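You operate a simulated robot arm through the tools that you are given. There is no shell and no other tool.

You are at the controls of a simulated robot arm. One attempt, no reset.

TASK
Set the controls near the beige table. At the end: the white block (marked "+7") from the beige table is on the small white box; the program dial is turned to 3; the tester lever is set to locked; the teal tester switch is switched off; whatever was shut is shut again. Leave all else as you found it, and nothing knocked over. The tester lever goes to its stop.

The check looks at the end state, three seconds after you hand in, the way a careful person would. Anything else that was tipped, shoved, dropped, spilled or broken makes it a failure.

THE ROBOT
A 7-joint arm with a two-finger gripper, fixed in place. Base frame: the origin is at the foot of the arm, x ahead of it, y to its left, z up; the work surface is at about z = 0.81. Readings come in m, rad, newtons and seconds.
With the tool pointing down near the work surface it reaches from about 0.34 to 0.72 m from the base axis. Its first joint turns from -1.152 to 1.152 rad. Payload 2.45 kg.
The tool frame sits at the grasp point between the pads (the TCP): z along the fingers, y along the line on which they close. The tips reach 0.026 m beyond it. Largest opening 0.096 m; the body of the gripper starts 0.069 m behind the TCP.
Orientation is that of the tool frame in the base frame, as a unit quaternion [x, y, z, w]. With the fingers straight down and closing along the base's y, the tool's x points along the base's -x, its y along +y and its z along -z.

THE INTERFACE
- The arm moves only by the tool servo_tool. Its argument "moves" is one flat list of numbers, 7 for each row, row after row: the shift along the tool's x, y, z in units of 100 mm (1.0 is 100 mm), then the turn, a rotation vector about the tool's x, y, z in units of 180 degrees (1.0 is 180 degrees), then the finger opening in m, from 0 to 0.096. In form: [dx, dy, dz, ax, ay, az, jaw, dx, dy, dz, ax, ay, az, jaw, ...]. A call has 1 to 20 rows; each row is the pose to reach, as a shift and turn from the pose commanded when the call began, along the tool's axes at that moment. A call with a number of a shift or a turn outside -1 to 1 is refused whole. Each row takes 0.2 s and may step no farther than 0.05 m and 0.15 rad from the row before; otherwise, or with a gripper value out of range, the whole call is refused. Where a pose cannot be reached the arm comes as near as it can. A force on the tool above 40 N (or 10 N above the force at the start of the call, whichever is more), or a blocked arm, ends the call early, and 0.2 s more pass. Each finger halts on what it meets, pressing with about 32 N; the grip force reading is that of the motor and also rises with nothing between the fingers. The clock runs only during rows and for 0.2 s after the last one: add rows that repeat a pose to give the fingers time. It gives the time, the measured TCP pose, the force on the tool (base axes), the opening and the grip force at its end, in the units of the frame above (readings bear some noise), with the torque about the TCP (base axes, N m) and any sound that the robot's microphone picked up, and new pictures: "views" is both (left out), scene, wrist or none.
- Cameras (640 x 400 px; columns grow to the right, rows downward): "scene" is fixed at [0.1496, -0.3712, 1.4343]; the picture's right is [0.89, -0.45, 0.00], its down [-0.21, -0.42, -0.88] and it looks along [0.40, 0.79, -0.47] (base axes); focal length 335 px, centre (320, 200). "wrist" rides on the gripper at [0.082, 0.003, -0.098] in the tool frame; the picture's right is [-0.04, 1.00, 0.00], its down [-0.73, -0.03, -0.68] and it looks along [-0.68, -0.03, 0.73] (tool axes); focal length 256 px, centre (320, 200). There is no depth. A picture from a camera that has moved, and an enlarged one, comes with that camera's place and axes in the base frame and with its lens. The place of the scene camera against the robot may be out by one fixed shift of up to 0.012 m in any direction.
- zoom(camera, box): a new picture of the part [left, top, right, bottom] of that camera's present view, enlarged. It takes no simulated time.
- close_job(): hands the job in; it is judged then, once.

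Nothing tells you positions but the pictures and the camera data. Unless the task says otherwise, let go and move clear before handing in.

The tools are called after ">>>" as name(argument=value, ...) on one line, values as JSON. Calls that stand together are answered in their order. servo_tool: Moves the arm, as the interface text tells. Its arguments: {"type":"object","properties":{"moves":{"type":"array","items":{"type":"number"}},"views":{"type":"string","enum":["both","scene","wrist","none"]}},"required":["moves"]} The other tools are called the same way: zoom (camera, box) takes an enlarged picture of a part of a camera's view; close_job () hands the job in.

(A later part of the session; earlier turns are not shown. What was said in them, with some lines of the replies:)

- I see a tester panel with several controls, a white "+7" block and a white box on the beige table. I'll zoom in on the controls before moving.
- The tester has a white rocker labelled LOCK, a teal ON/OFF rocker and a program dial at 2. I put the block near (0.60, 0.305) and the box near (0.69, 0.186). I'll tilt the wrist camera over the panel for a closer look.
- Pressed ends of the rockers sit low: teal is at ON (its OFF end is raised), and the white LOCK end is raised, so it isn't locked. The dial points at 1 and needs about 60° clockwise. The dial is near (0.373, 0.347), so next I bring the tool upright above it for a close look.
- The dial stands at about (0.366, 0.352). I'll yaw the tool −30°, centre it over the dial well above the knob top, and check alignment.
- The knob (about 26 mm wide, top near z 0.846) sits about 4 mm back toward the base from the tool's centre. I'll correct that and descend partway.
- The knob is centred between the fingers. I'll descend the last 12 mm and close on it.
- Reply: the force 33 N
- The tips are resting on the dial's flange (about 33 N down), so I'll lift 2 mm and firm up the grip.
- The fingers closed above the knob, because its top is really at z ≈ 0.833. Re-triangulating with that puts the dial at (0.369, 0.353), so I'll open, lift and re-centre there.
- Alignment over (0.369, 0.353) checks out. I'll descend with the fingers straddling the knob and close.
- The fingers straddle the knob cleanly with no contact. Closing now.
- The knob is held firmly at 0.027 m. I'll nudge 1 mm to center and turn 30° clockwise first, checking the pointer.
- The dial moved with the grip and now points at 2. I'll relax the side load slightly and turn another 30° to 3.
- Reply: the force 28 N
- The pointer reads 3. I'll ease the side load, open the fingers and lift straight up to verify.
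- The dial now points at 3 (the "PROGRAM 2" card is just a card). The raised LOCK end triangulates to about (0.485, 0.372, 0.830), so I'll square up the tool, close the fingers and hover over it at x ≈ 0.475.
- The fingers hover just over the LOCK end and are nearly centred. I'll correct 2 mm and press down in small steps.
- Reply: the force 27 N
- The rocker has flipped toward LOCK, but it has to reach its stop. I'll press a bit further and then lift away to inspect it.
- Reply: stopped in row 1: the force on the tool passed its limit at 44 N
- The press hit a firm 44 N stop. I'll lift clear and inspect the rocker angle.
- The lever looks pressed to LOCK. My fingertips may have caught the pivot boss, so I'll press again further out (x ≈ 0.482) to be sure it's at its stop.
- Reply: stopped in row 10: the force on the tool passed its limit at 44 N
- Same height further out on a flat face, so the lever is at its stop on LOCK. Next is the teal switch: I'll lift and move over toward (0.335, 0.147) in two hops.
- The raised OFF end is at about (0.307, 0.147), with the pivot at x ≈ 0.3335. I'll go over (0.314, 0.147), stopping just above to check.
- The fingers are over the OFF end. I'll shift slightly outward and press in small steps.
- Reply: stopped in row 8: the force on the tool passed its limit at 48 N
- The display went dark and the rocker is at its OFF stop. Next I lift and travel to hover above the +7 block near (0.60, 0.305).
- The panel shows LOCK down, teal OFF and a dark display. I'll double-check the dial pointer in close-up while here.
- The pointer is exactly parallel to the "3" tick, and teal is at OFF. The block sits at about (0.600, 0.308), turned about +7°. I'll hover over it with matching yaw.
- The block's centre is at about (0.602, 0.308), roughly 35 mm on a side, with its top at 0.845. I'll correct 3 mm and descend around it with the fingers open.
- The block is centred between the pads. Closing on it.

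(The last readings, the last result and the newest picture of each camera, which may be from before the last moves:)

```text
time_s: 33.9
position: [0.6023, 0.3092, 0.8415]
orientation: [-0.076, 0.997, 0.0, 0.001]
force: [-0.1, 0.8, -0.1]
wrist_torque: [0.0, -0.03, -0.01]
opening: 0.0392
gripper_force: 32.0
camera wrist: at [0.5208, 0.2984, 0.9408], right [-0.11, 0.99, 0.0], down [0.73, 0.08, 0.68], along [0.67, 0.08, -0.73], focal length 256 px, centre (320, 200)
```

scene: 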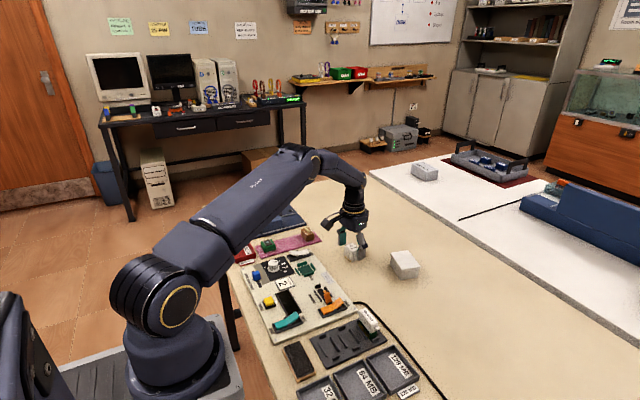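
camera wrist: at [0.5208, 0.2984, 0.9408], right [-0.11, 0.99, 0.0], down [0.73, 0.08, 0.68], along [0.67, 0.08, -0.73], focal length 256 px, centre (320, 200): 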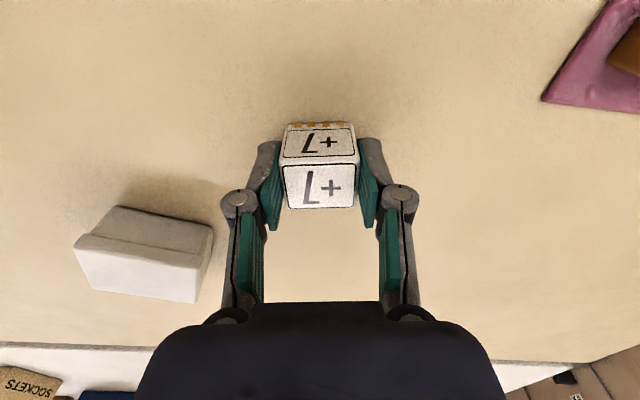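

The grip is firm at 0.039 m. I'll lift 90 mm and swing toward the white box to measure it from closer.

>>> servo_tool(moves=[0, 0, -0.2, 0, 0, 0, 0.025, 0, 0, -0.5, 0, 0, 0, 0.025, 0, 0, -0.9, 0, 0, 0, 0.025, 0.05, -0.33, -0.9, 0, 0, 0, 0.025, 0.1, -0.66, -0.9, 0, 0, 0, 0.025, 0.15, -0.99, -0.9, 0, 0, 0, 0.025, 0.15, -0.99, -0.9, 0, 0, 0, 0.025])

>>> zoom(camera="wrist", box=[220, 80, 420, 205])

>>> zoom(camera="scene", box=[330, 210, 450, 285])

```text
time_s: 35.5
position: [0.6031, 0.2112, 0.9291]
orientation: [-0.076, 0.997, 0.0, 0.0]
force: [0.6, -0.5, -0.3]
wrist_torque: [0.0, 0.01, -0.04]
opening: 0.0389
gripper_force: 31.5
camera wrist: at [0.5212, 0.1994, 1.0282], right [-0.11, 0.99, 0.0], down [0.73, 0.08, 0.68], along [0.67, 0.08, -0.73], focal length 256 px, centre (320, 200)
```

scene: 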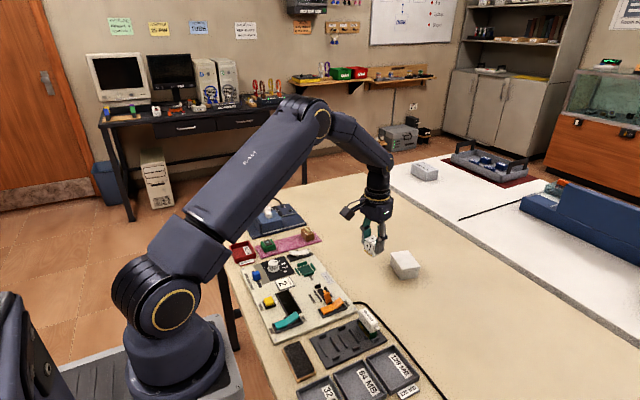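
wrist: 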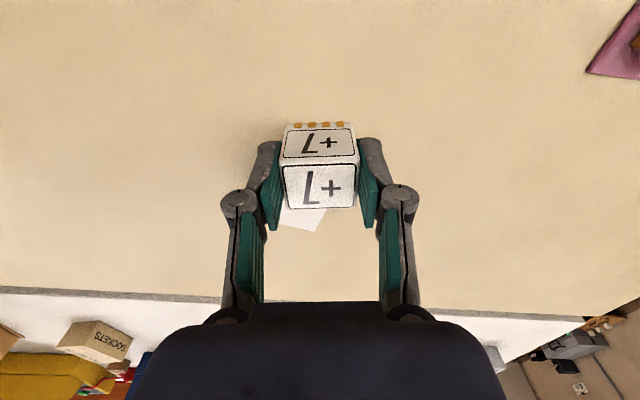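

```text
3.20 times, centred on (320, 142) of wrist
camera zoom: at [0.5212, 0.1994, 1.0282], right [-0.11, 0.99, 0.0], down [0.73, 0.08, 0.68], along [0.67, 0.08, -0.73], focal length 819 px, centre (320, 384)
```

zoom: 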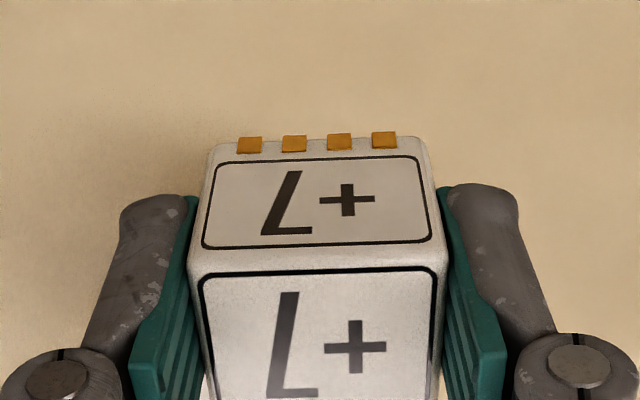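

```text
5.33 times, centred on (390, 248) of scene
camera zoom: at [0.1496, -0.3712, 1.4343], right [0.89, -0.45, 0.0], down [-0.21, -0.42, -0.88], along [0.4, 0.79, -0.47], focal length 1787 px, centre (-53, -53)
```

zoom: 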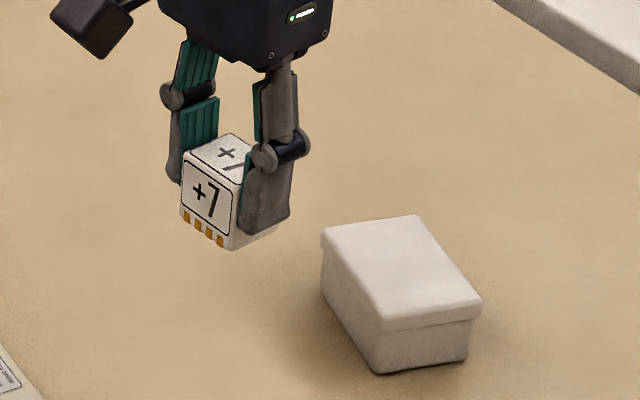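

The held block hides the box in this view. I'll step sideways so the box is visible next to the gripper and measure it.

>>> servo_tool(moves=[0.2, 0.38, 0, 0, 0, 0, 0.025, 0.387, 0.768, 0, 0, 0, 0, 0.025, 0.387, 0.768, 0, 0, 0, 0, 0.025, 0.387, 0.768, 0, 0, 0, 0, 0.025], views="wrist")

>>> zoom(camera="wrist", box=[80, 140, 280, 265])

```text
time_s: 36.5
position: [0.5533, 0.2815, 0.9306]
orientation: [-0.077, 0.997, 0.0, 0.0]
force: [-0.1, -0.3, -0.9]
wrist_torque: [-0.04, -0.01, 0.0]
opening: 0.0387
gripper_force: 31.7
camera wrist: at [0.4713, 0.2697, 1.0292], right [-0.11, 0.99, 0.0], down [0.73, 0.08, 0.68], along [0.67, 0.08, -0.73], focal length 256 px, centre (320, 200)
```

wrist: 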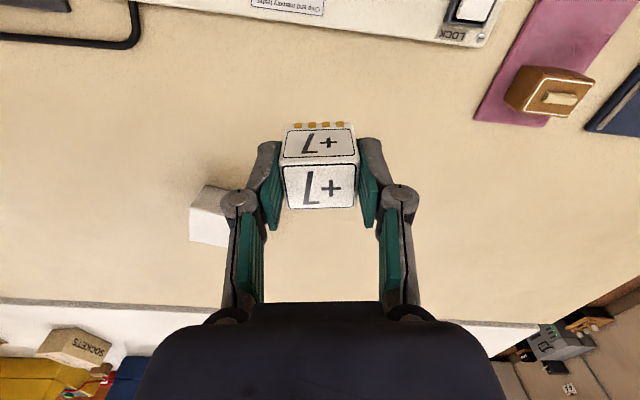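

```text
3.20 times, centred on (180, 202) of wrist
camera zoom: at [0.4713, 0.2697, 1.0292], right [-0.11, 0.99, 0.0], down [0.73, 0.08, 0.68], along [0.67, 0.08, -0.73], focal length 819 px, centre (768, 192)
```

zoom: 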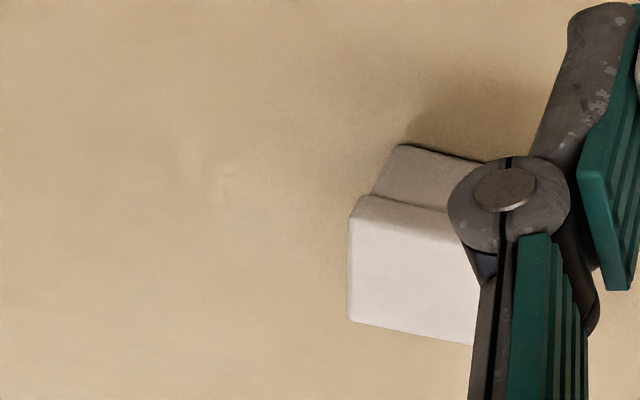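

Half the box is still behind a finger. One more sidestep.

>>> servo_tool(moves=[0, 0.3, 0, 0, 0, 0, 0.025, 0, 0.5, 0, 0, 0, 0, 0.025, 0, 0.5, 0, 0, 0, 0, 0.025, 0, 0.5, 0, 0, 0, 0, 0.025], views="wrist")

>>> zoom(camera="wrist", box=[80, 140, 280, 265])

```text
time_s: 37.5
position: [0.5454, 0.329, 0.9304]
orientation: [-0.077, 0.997, -0.001, 0.0]
force: [0.9, -0.6, -0.1]
wrist_torque: [-0.01, -0.02, 0.01]
opening: 0.0388
gripper_force: 32.1
camera wrist: at [0.464, 0.3177, 1.0287], right [-0.11, 0.99, 0.0], down [0.73, 0.08, 0.68], along [0.67, 0.08, -0.73], focal length 256 px, centre (320, 200)
```

wrist: 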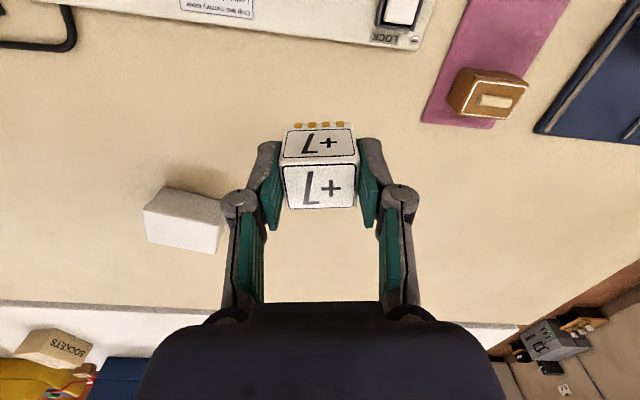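

```text
3.20 times, centred on (180, 202) of wrist
camera zoom: at [0.464, 0.3177, 1.0287], right [-0.11, 0.99, 0.0], down [0.73, 0.08, 0.68], along [0.67, 0.08, -0.73], focal length 819 px, centre (768, 192)
```

zoom: 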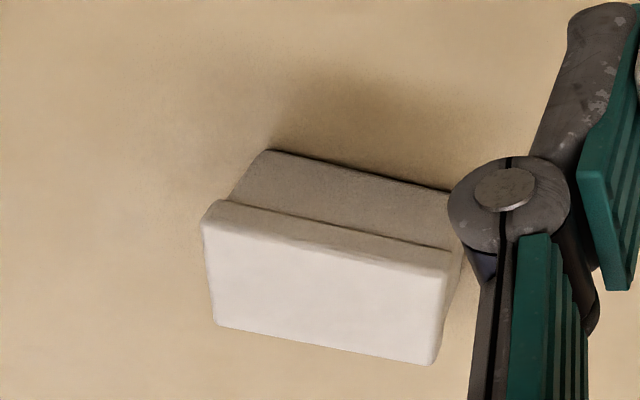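

The box top is at z ≈ 0.849, centred near (0.697, 0.192), about 72 × 57 mm and turned −11.5°. I'll rotate the block to match and move halfway there at safe height.

>>> servo_tool(moves=[-0.2, -0.26, 0, 0, 0, 0.037, 0.025, -0.41, -0.52, 0, 0, 0, 0.074, 0.025, -0.62, -0.79, 0, 0, 0, 0.111, 0.025, -0.62, -0.79, 0, 0, 0, 0.111, 0.025, -0.62, -0.79, 0, 0, 0, 0.111, 0.025])

>>> zoom(camera="wrist", box=[200, 110, 440, 260])

```text
time_s: 38.7
position: [0.6194, 0.2592, 0.929]
orientation: [0.098, 0.995, -0.001, 0.001]
force: [-0.3, 0.1, -0.9]
wrist_torque: [0.03, 0.0, -0.03]
opening: 0.039
gripper_force: 32.5
camera wrist: at [0.5402, 0.2774, 1.0289], right [0.23, 0.97, 0.0], down [0.71, -0.17, 0.68], along [0.66, -0.16, -0.73], focal length 256 px, centre (320, 200)
```

scene: 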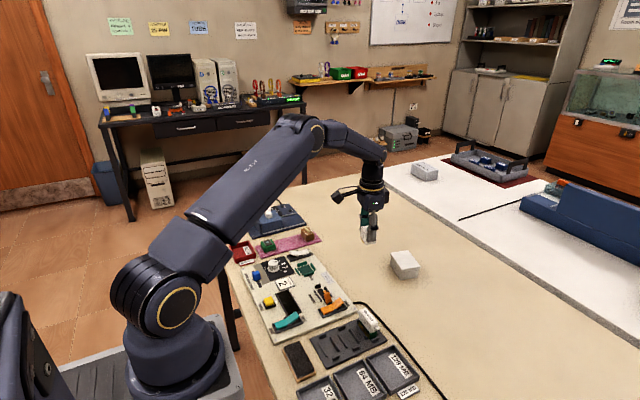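
wrist: 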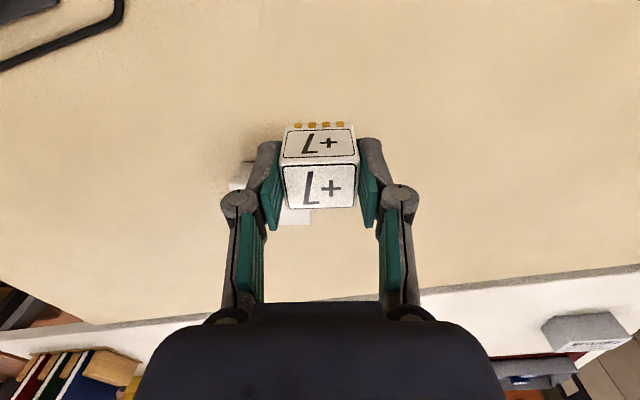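

```text
2.67 times, centred on (320, 185) of wrist
camera zoom: at [0.5402, 0.2774, 1.0289], right [0.23, 0.97, 0.0], down [0.71, -0.17, 0.68], along [0.66, -0.16, -0.73], focal length 683 px, centre (320, 240)
```

zoom: 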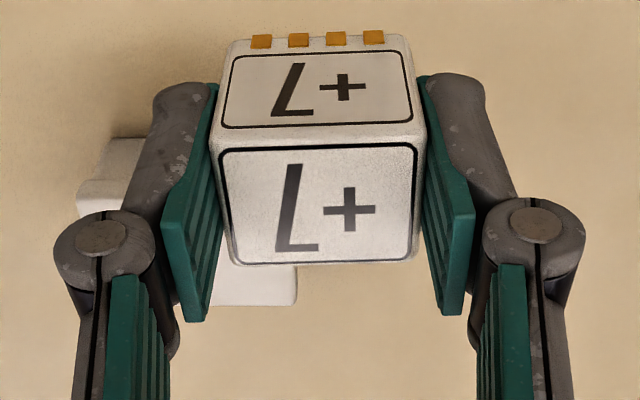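

Block and box edges are now parallel. I'll move over the box at a safe height and check the reach and alignment.

>>> servo_tool(moves=[-0.3, -0.18, 0, 0, 0, 0, 0.025, -0.6, -0.36, 0, 0, 0, 0, 0.025, -0.854, -0.521, 0, 0, 0, 0, 0.025, -0.854, -0.521, 0.1, 0, 0, 0, 0.025, -0.854, -0.521, 0.22, 0, 0, 0, 0.025, -0.854, -0.521, 0.22, 0, 0, 0, 0.025])

>>> zoom(camera="wrist", box=[200, 80, 440, 230])

>>> zoom(camera="scene", box=[340, 210, 460, 285])

```text
time_s: 40.1
position: [0.6921, 0.1923, 0.9102]
orientation: [0.098, 0.995, 0.0, 0.0]
force: [0.2, 0.6, 0.0]
wrist_torque: [0.01, -0.02, -0.01]
opening: 0.039
gripper_force: 32.0
camera wrist: at [0.6123, 0.2091, 1.0087], right [0.23, 0.97, 0.0], down [0.71, -0.17, 0.68], along [0.66, -0.16, -0.73], focal length 256 px, centre (320, 200)
```

scene: 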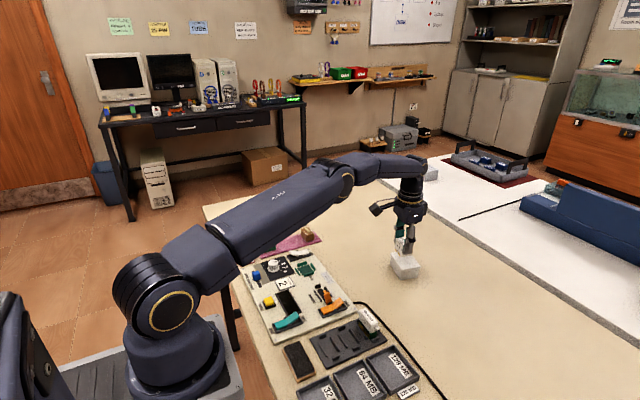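
wrist: 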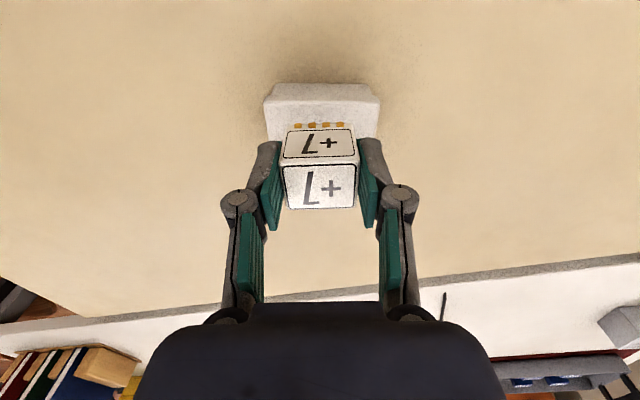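

```text
2.67 times, centred on (320, 155) of wrist
camera zoom: at [0.6123, 0.2091, 1.0087], right [0.23, 0.97, 0.0], down [0.71, -0.17, 0.68], along [0.66, -0.16, -0.73], focal length 683 px, centre (320, 320)
```

zoom: 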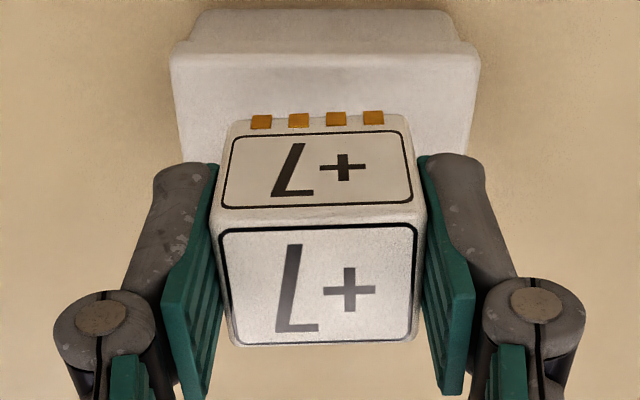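

```text
5.33 times, centred on (400, 248) of scene
camera zoom: at [0.1496, -0.3712, 1.4343], right [0.89, -0.45, 0.0], down [-0.21, -0.42, -0.88], along [0.4, 0.79, -0.47], focal length 1787 px, centre (-107, -53)
```

zoom: 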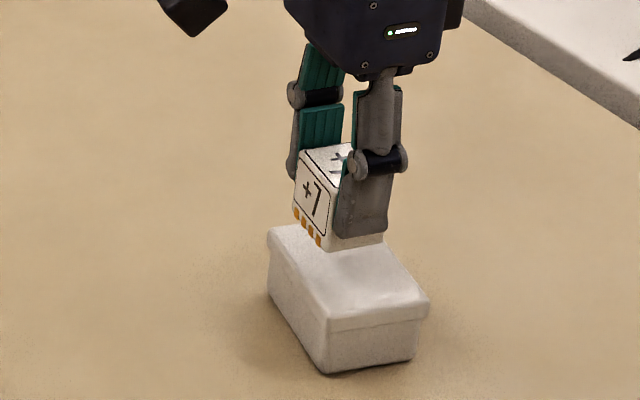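

The reach is fine and the block is centred across the box. I'll nudge 3 mm further in and lower gently, watching the force.

>>> servo_tool(moves=[-0.03, 0, 0.06, 0, 0, 0, 0.025, -0.03, 0, 0.12, 0, 0, 0, 0.025, -0.03, 0, 0.16, 0, 0, 0, 0.025, -0.03, 0, 0.16, 0, 0, 0, 0.025], views="wrist")

>>> zoom(camera="scene", box=[360, 220, 440, 270])

```text
time_s: 41.1
position: [0.6961, 0.1904, 0.8942]
orientation: [0.097, 0.995, 0.0, 0.001]
force: [-0.7, -0.4, -0.6]
wrist_torque: [-0.01, -0.01, -0.01]
opening: 0.0387
gripper_force: 31.9
camera wrist: at [0.616, 0.2075, 0.9923], right [0.23, 0.97, 0.0], down [0.71, -0.17, 0.68], along [0.66, -0.16, -0.73], focal length 256 px, centre (320, 200)
```

wrist: 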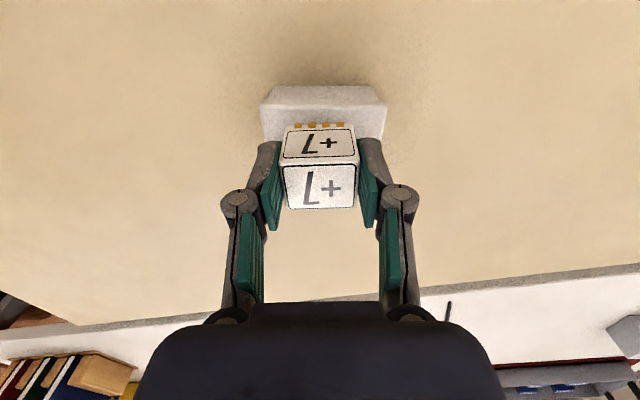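

```text
8.00 times, centred on (400, 245) of scene
camera zoom: at [0.1496, -0.3712, 1.4343], right [0.89, -0.45, 0.0], down [-0.21, -0.42, -0.88], along [0.4, 0.79, -0.47], focal length 2680 px, centre (-320, -160)
```

zoom: 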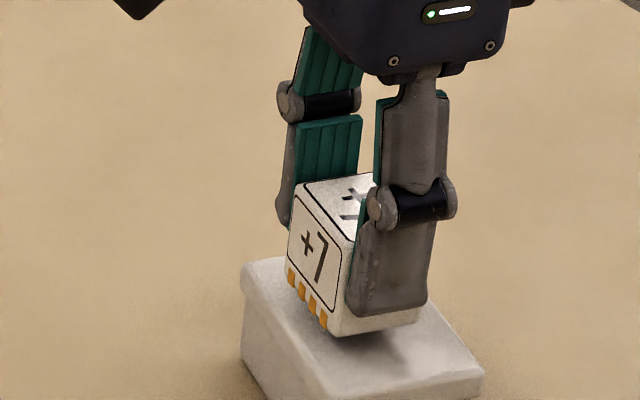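

It's still a few mm above the lid and well placed. Continuing down slowly.

>>> servo_tool(moves=[0, 0, 0.02, 0, 0, 0, 0.025, 0, 0, 0.04, 0, 0, 0, 0.025, 0, 0, 0.06, 0, 0, 0, 0.025, 0, 0, 0.075, 0, 0, 0, 0.025], views="none")

>>> zoom(camera="scene", box=[360, 230, 440, 280])

```text
time_s: 42.1
position: [0.6962, 0.1901, 0.8864]
orientation: [0.098, 0.995, 0.0, 0.0]
force: [0.0, 0.3, 0.1]
wrist_torque: [-0.02, 0.03, 0.01]
opening: 0.0388
gripper_force: 31.9
```

```text
8.00 times, centred on (400, 255) of scene
camera zoom: at [0.1496, -0.3712, 1.4343], right [0.89, -0.45, 0.0], down [-0.21, -0.42, -0.88], along [0.4, 0.79, -0.47], focal length 2680 px, centre (-320, -240)
```

zoom: 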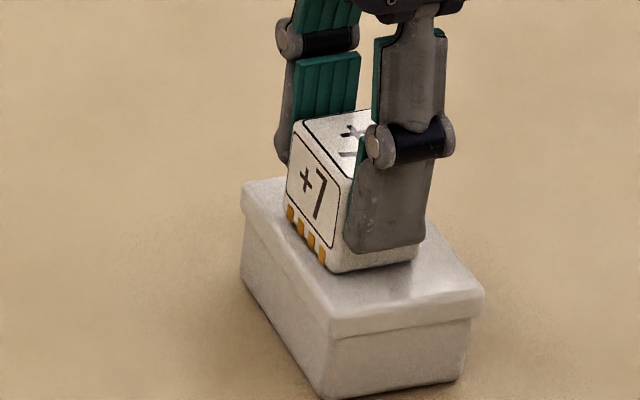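

No contact yet, but very close. Lowering in 1 mm steps.

>>> servo_tool(moves=[0, 0, 0.01, 0, 0, 0, 0.025, 0, 0, 0.02, 0, 0, 0, 0.025, 0, 0, 0.03, 0, 0, 0, 0.025], views="none")

>>> zoom(camera="scene", box=[360, 230, 440, 280])

```text
time_s: 42.9
position: [0.6968, 0.191, 0.8841]
orientation: [0.098, 0.995, 0.0, 0.002]
force: [-4.0, -1.4, 12.9]
wrist_torque: [-0.07, 0.18, 0.02]
opening: 0.039
gripper_force: 31.8
```

```text
8.00 times, centred on (400, 255) of scene
camera zoom: at [0.1492, -0.3713, 1.4343], right [0.89, -0.45, 0.0], down [-0.21, -0.42, -0.88], along [0.4, 0.79, -0.47], focal length 2680 px, centre (-320, -240)
```

zoom: 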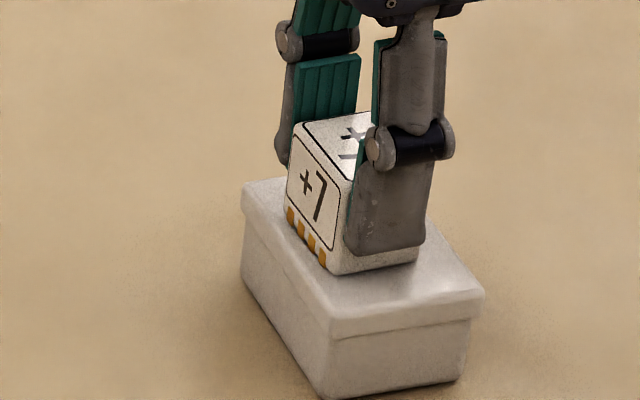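

The block is seated, with 13 N of contact on the lid. I'll ease off slightly, open gently, then rise straight up.

>>> servo_tool(moves=[0, 0, -0.01, 0, 0, 0, 0.036, 0, 0, -0.01, 0, 0, 0, 0.042, 0, 0, -0.01, 0, 0, 0, 0.05, 0, 0, -0.01, 0, 0, 0, 0.06, 0, 0, -0.01, 0, 0, 0, 0.065, 0, 0, -0.01, 0, 0, 0, 0.065])

>>> zoom(camera="scene", box=[360, 230, 440, 280])

>>> zoom(camera="wrist", box=[200, 80, 440, 230])

```text
time_s: 44.3
position: [0.696, 0.1922, 0.8843]
orientation: [0.098, 0.995, -0.001, 0.001]
force: [-0.1, 0.1, 0.3]
wrist_torque: [0.02, 0.02, 0.01]
opening: 0.065
gripper_force: 0.0
camera wrist: at [0.6166, 0.2086, 0.9829], right [0.23, 0.97, 0.0], down [0.71, -0.17, 0.68], along [0.66, -0.16, -0.73], focal length 256 px, centre (320, 200)
```

scene: 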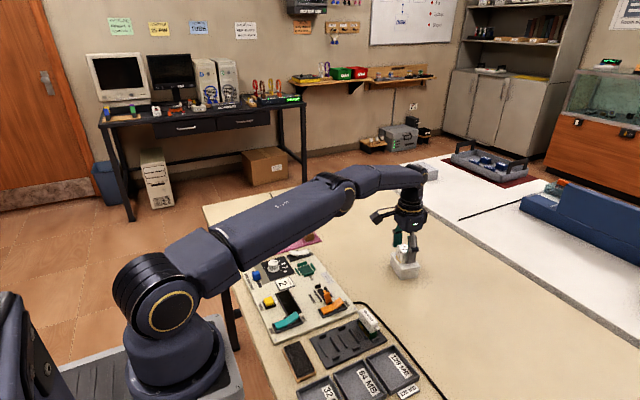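
wrist: 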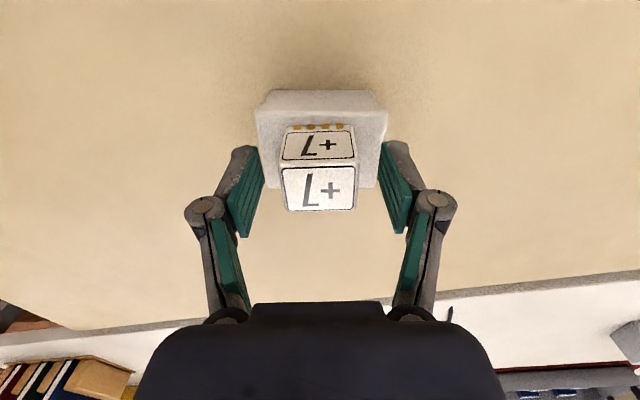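

```text
8.00 times, centred on (400, 255) of scene
camera zoom: at [0.1496, -0.3712, 1.4343], right [0.89, -0.45, 0.0], down [-0.21, -0.42, -0.88], along [0.4, 0.79, -0.47], focal length 2680 px, centre (-320, -240)
```

zoom: 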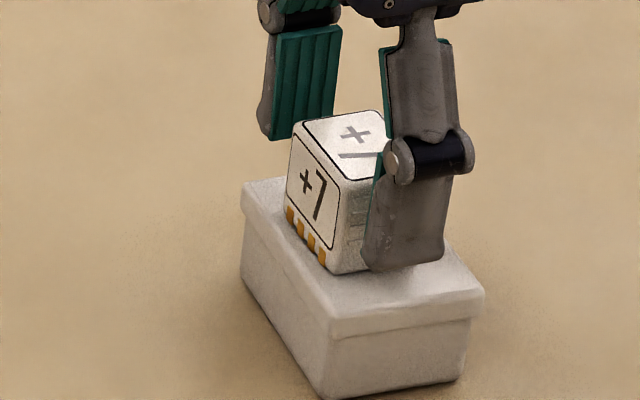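

```text
2.67 times, centred on (320, 155) of wrist
camera zoom: at [0.6166, 0.2086, 0.9829], right [0.23, 0.97, 0.0], down [0.71, -0.17, 0.68], along [0.66, -0.16, -0.73], focal length 683 px, centre (320, 320)
```

zoom: 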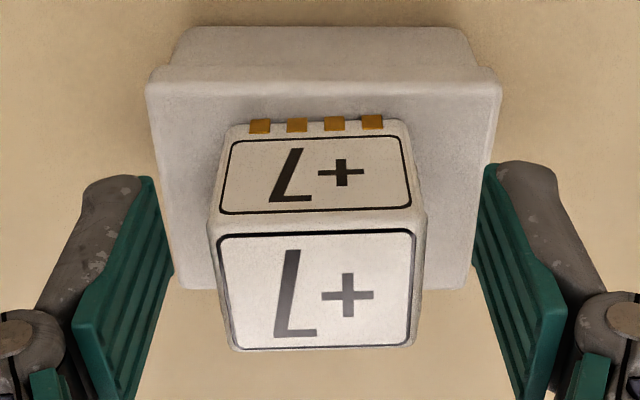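

The block rests flat and centred on the box. I'll rise straight up and pull back for a final check.

>>> servo_tool(moves=[0, 0, -0.15, 0, 0, 0, 0.07, 0, 0, -0.4, 0, 0, 0, 0.07, 0, 0, -0.8, 0, 0, 0, 0.07, 0, 0, -1.0, 0, 0, 0, 0.07, 0.4, 0, -1.0, 0, 0, 0, 0.07, 0.8, 0, -1.0, 0, 0, 0, 0.07, 1.0, 0.3, -1.0, 0, 0, 0, 0.07, 1.0, 0.3, -1.0, 0, 0, 0, 0.07])

>>> zoom(camera="scene", box=[360, 230, 440, 280])

>>> zoom(camera="scene", box=[230, 240, 390, 340])

>>> zoom(camera="scene", box=[255, 245, 335, 295])

```text
time_s: 46.1
position: [0.6009, 0.2404, 0.9857]
orientation: [0.098, 0.995, 0.0, 0.0]
force: [0.8, 0.5, -1.3]
wrist_torque: [-0.02, 0.0, 0.04]
opening: 0.0699
gripper_force: 0.0
camera wrist: at [0.521, 0.2567, 1.0845], right [0.23, 0.97, 0.0], down [0.71, -0.17, 0.68], along [0.66, -0.16, -0.73], focal length 256 px, centre (320, 200)
```

scene: 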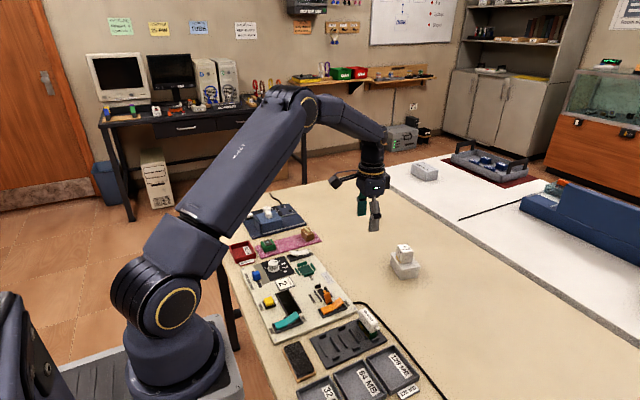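
wrist: 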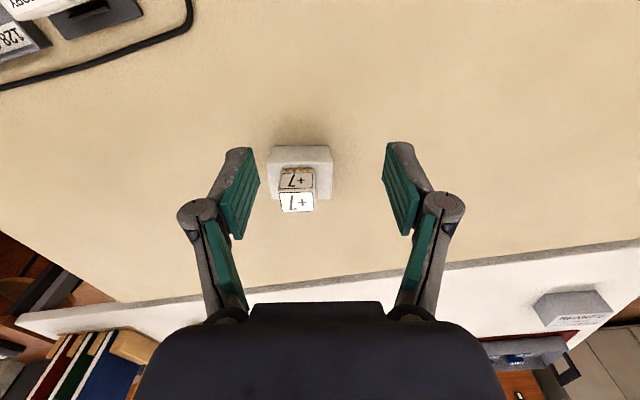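

```text
8.00 times, centred on (400, 255) of scene
camera zoom: at [0.1496, -0.3712, 1.4343], right [0.89, -0.45, 0.0], down [-0.21, -0.42, -0.88], along [0.4, 0.79, -0.47], focal length 2680 px, centre (-320, -240)
```

zoom: 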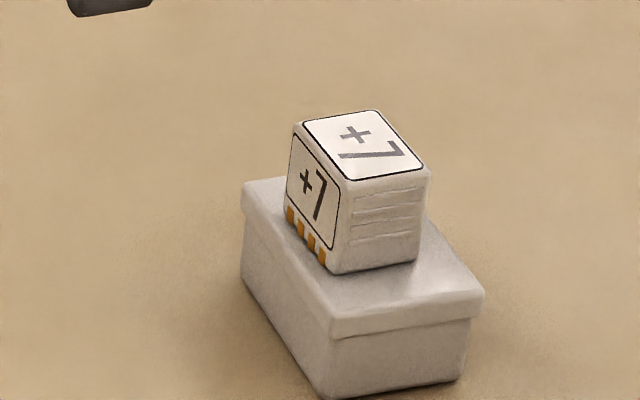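

```text
4.00 times, centred on (310, 290) of scene
camera zoom: at [0.1496, -0.3712, 1.4343], right [0.89, -0.45, 0.0], down [-0.21, -0.42, -0.88], along [0.4, 0.79, -0.47], focal length 1340 px, centre (360, -160)
```

zoom: 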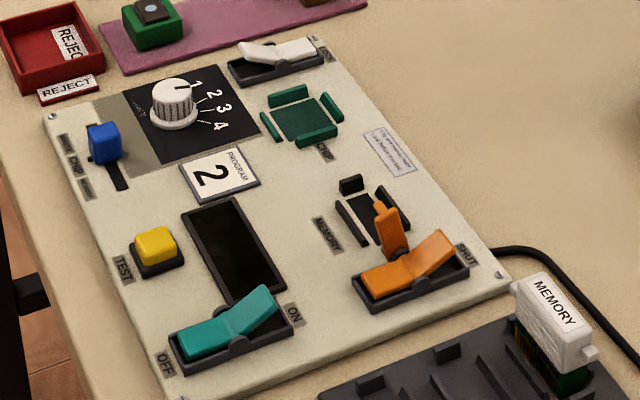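

```text
8.00 times, centred on (295, 270) of scene
camera zoom: at [0.1496, -0.3712, 1.4343], right [0.89, -0.45, 0.0], down [-0.21, -0.42, -0.88], along [0.4, 0.79, -0.47], focal length 2680 px, centre (520, -360)
```

zoom: 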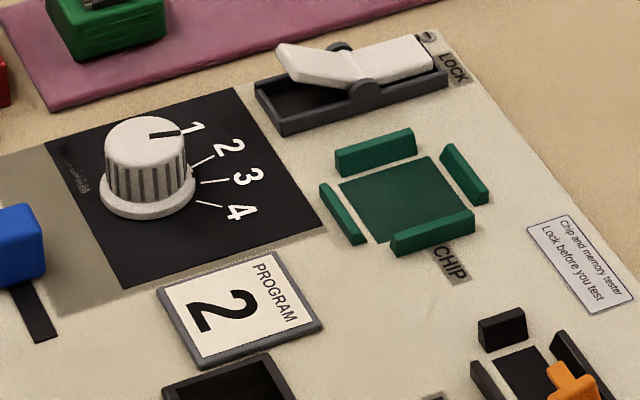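

The +7 block is on the small white box, the dial points at 3, the lever is at its LOCK stop and the teal switch is OFF. Nothing that was shut got opened, and everything else looks as it did. The gripper is clear, so I'm handing in.

>>> close_job()

```text
The job is handed in.
```

I handed the job in. In the last pictures everything you asked for was in place:

- **White "+7" block:** it sits flat and centred on the small white box, and the gripper has let go and moved clear.
- **Program dial:** it was at 1 and now points at 3, with the pointer parallel to the "3" mark.
- **Tester lever:** the white rocker is pressed at LOCK. A second press met the same hard stop, so it is at its stop.
- **Teal tester switch:** it is at OFF, and the READY display went dark when I pressed it.
- **Things that were shut:** I opened nothing, so nothing needed shutting again.

My first try at the dial missed: the closed fingertips pressed down on top of the knob with about 33 N. The dial didn't turn, and I saw no damage in the pictures. The "PROGRAM 2" card didn't change when I turned the dial, so I took it as a fixed label. I saw nothing else moved or knocked over. The hand-in only confirmed receipt, so I don't have the check's result.
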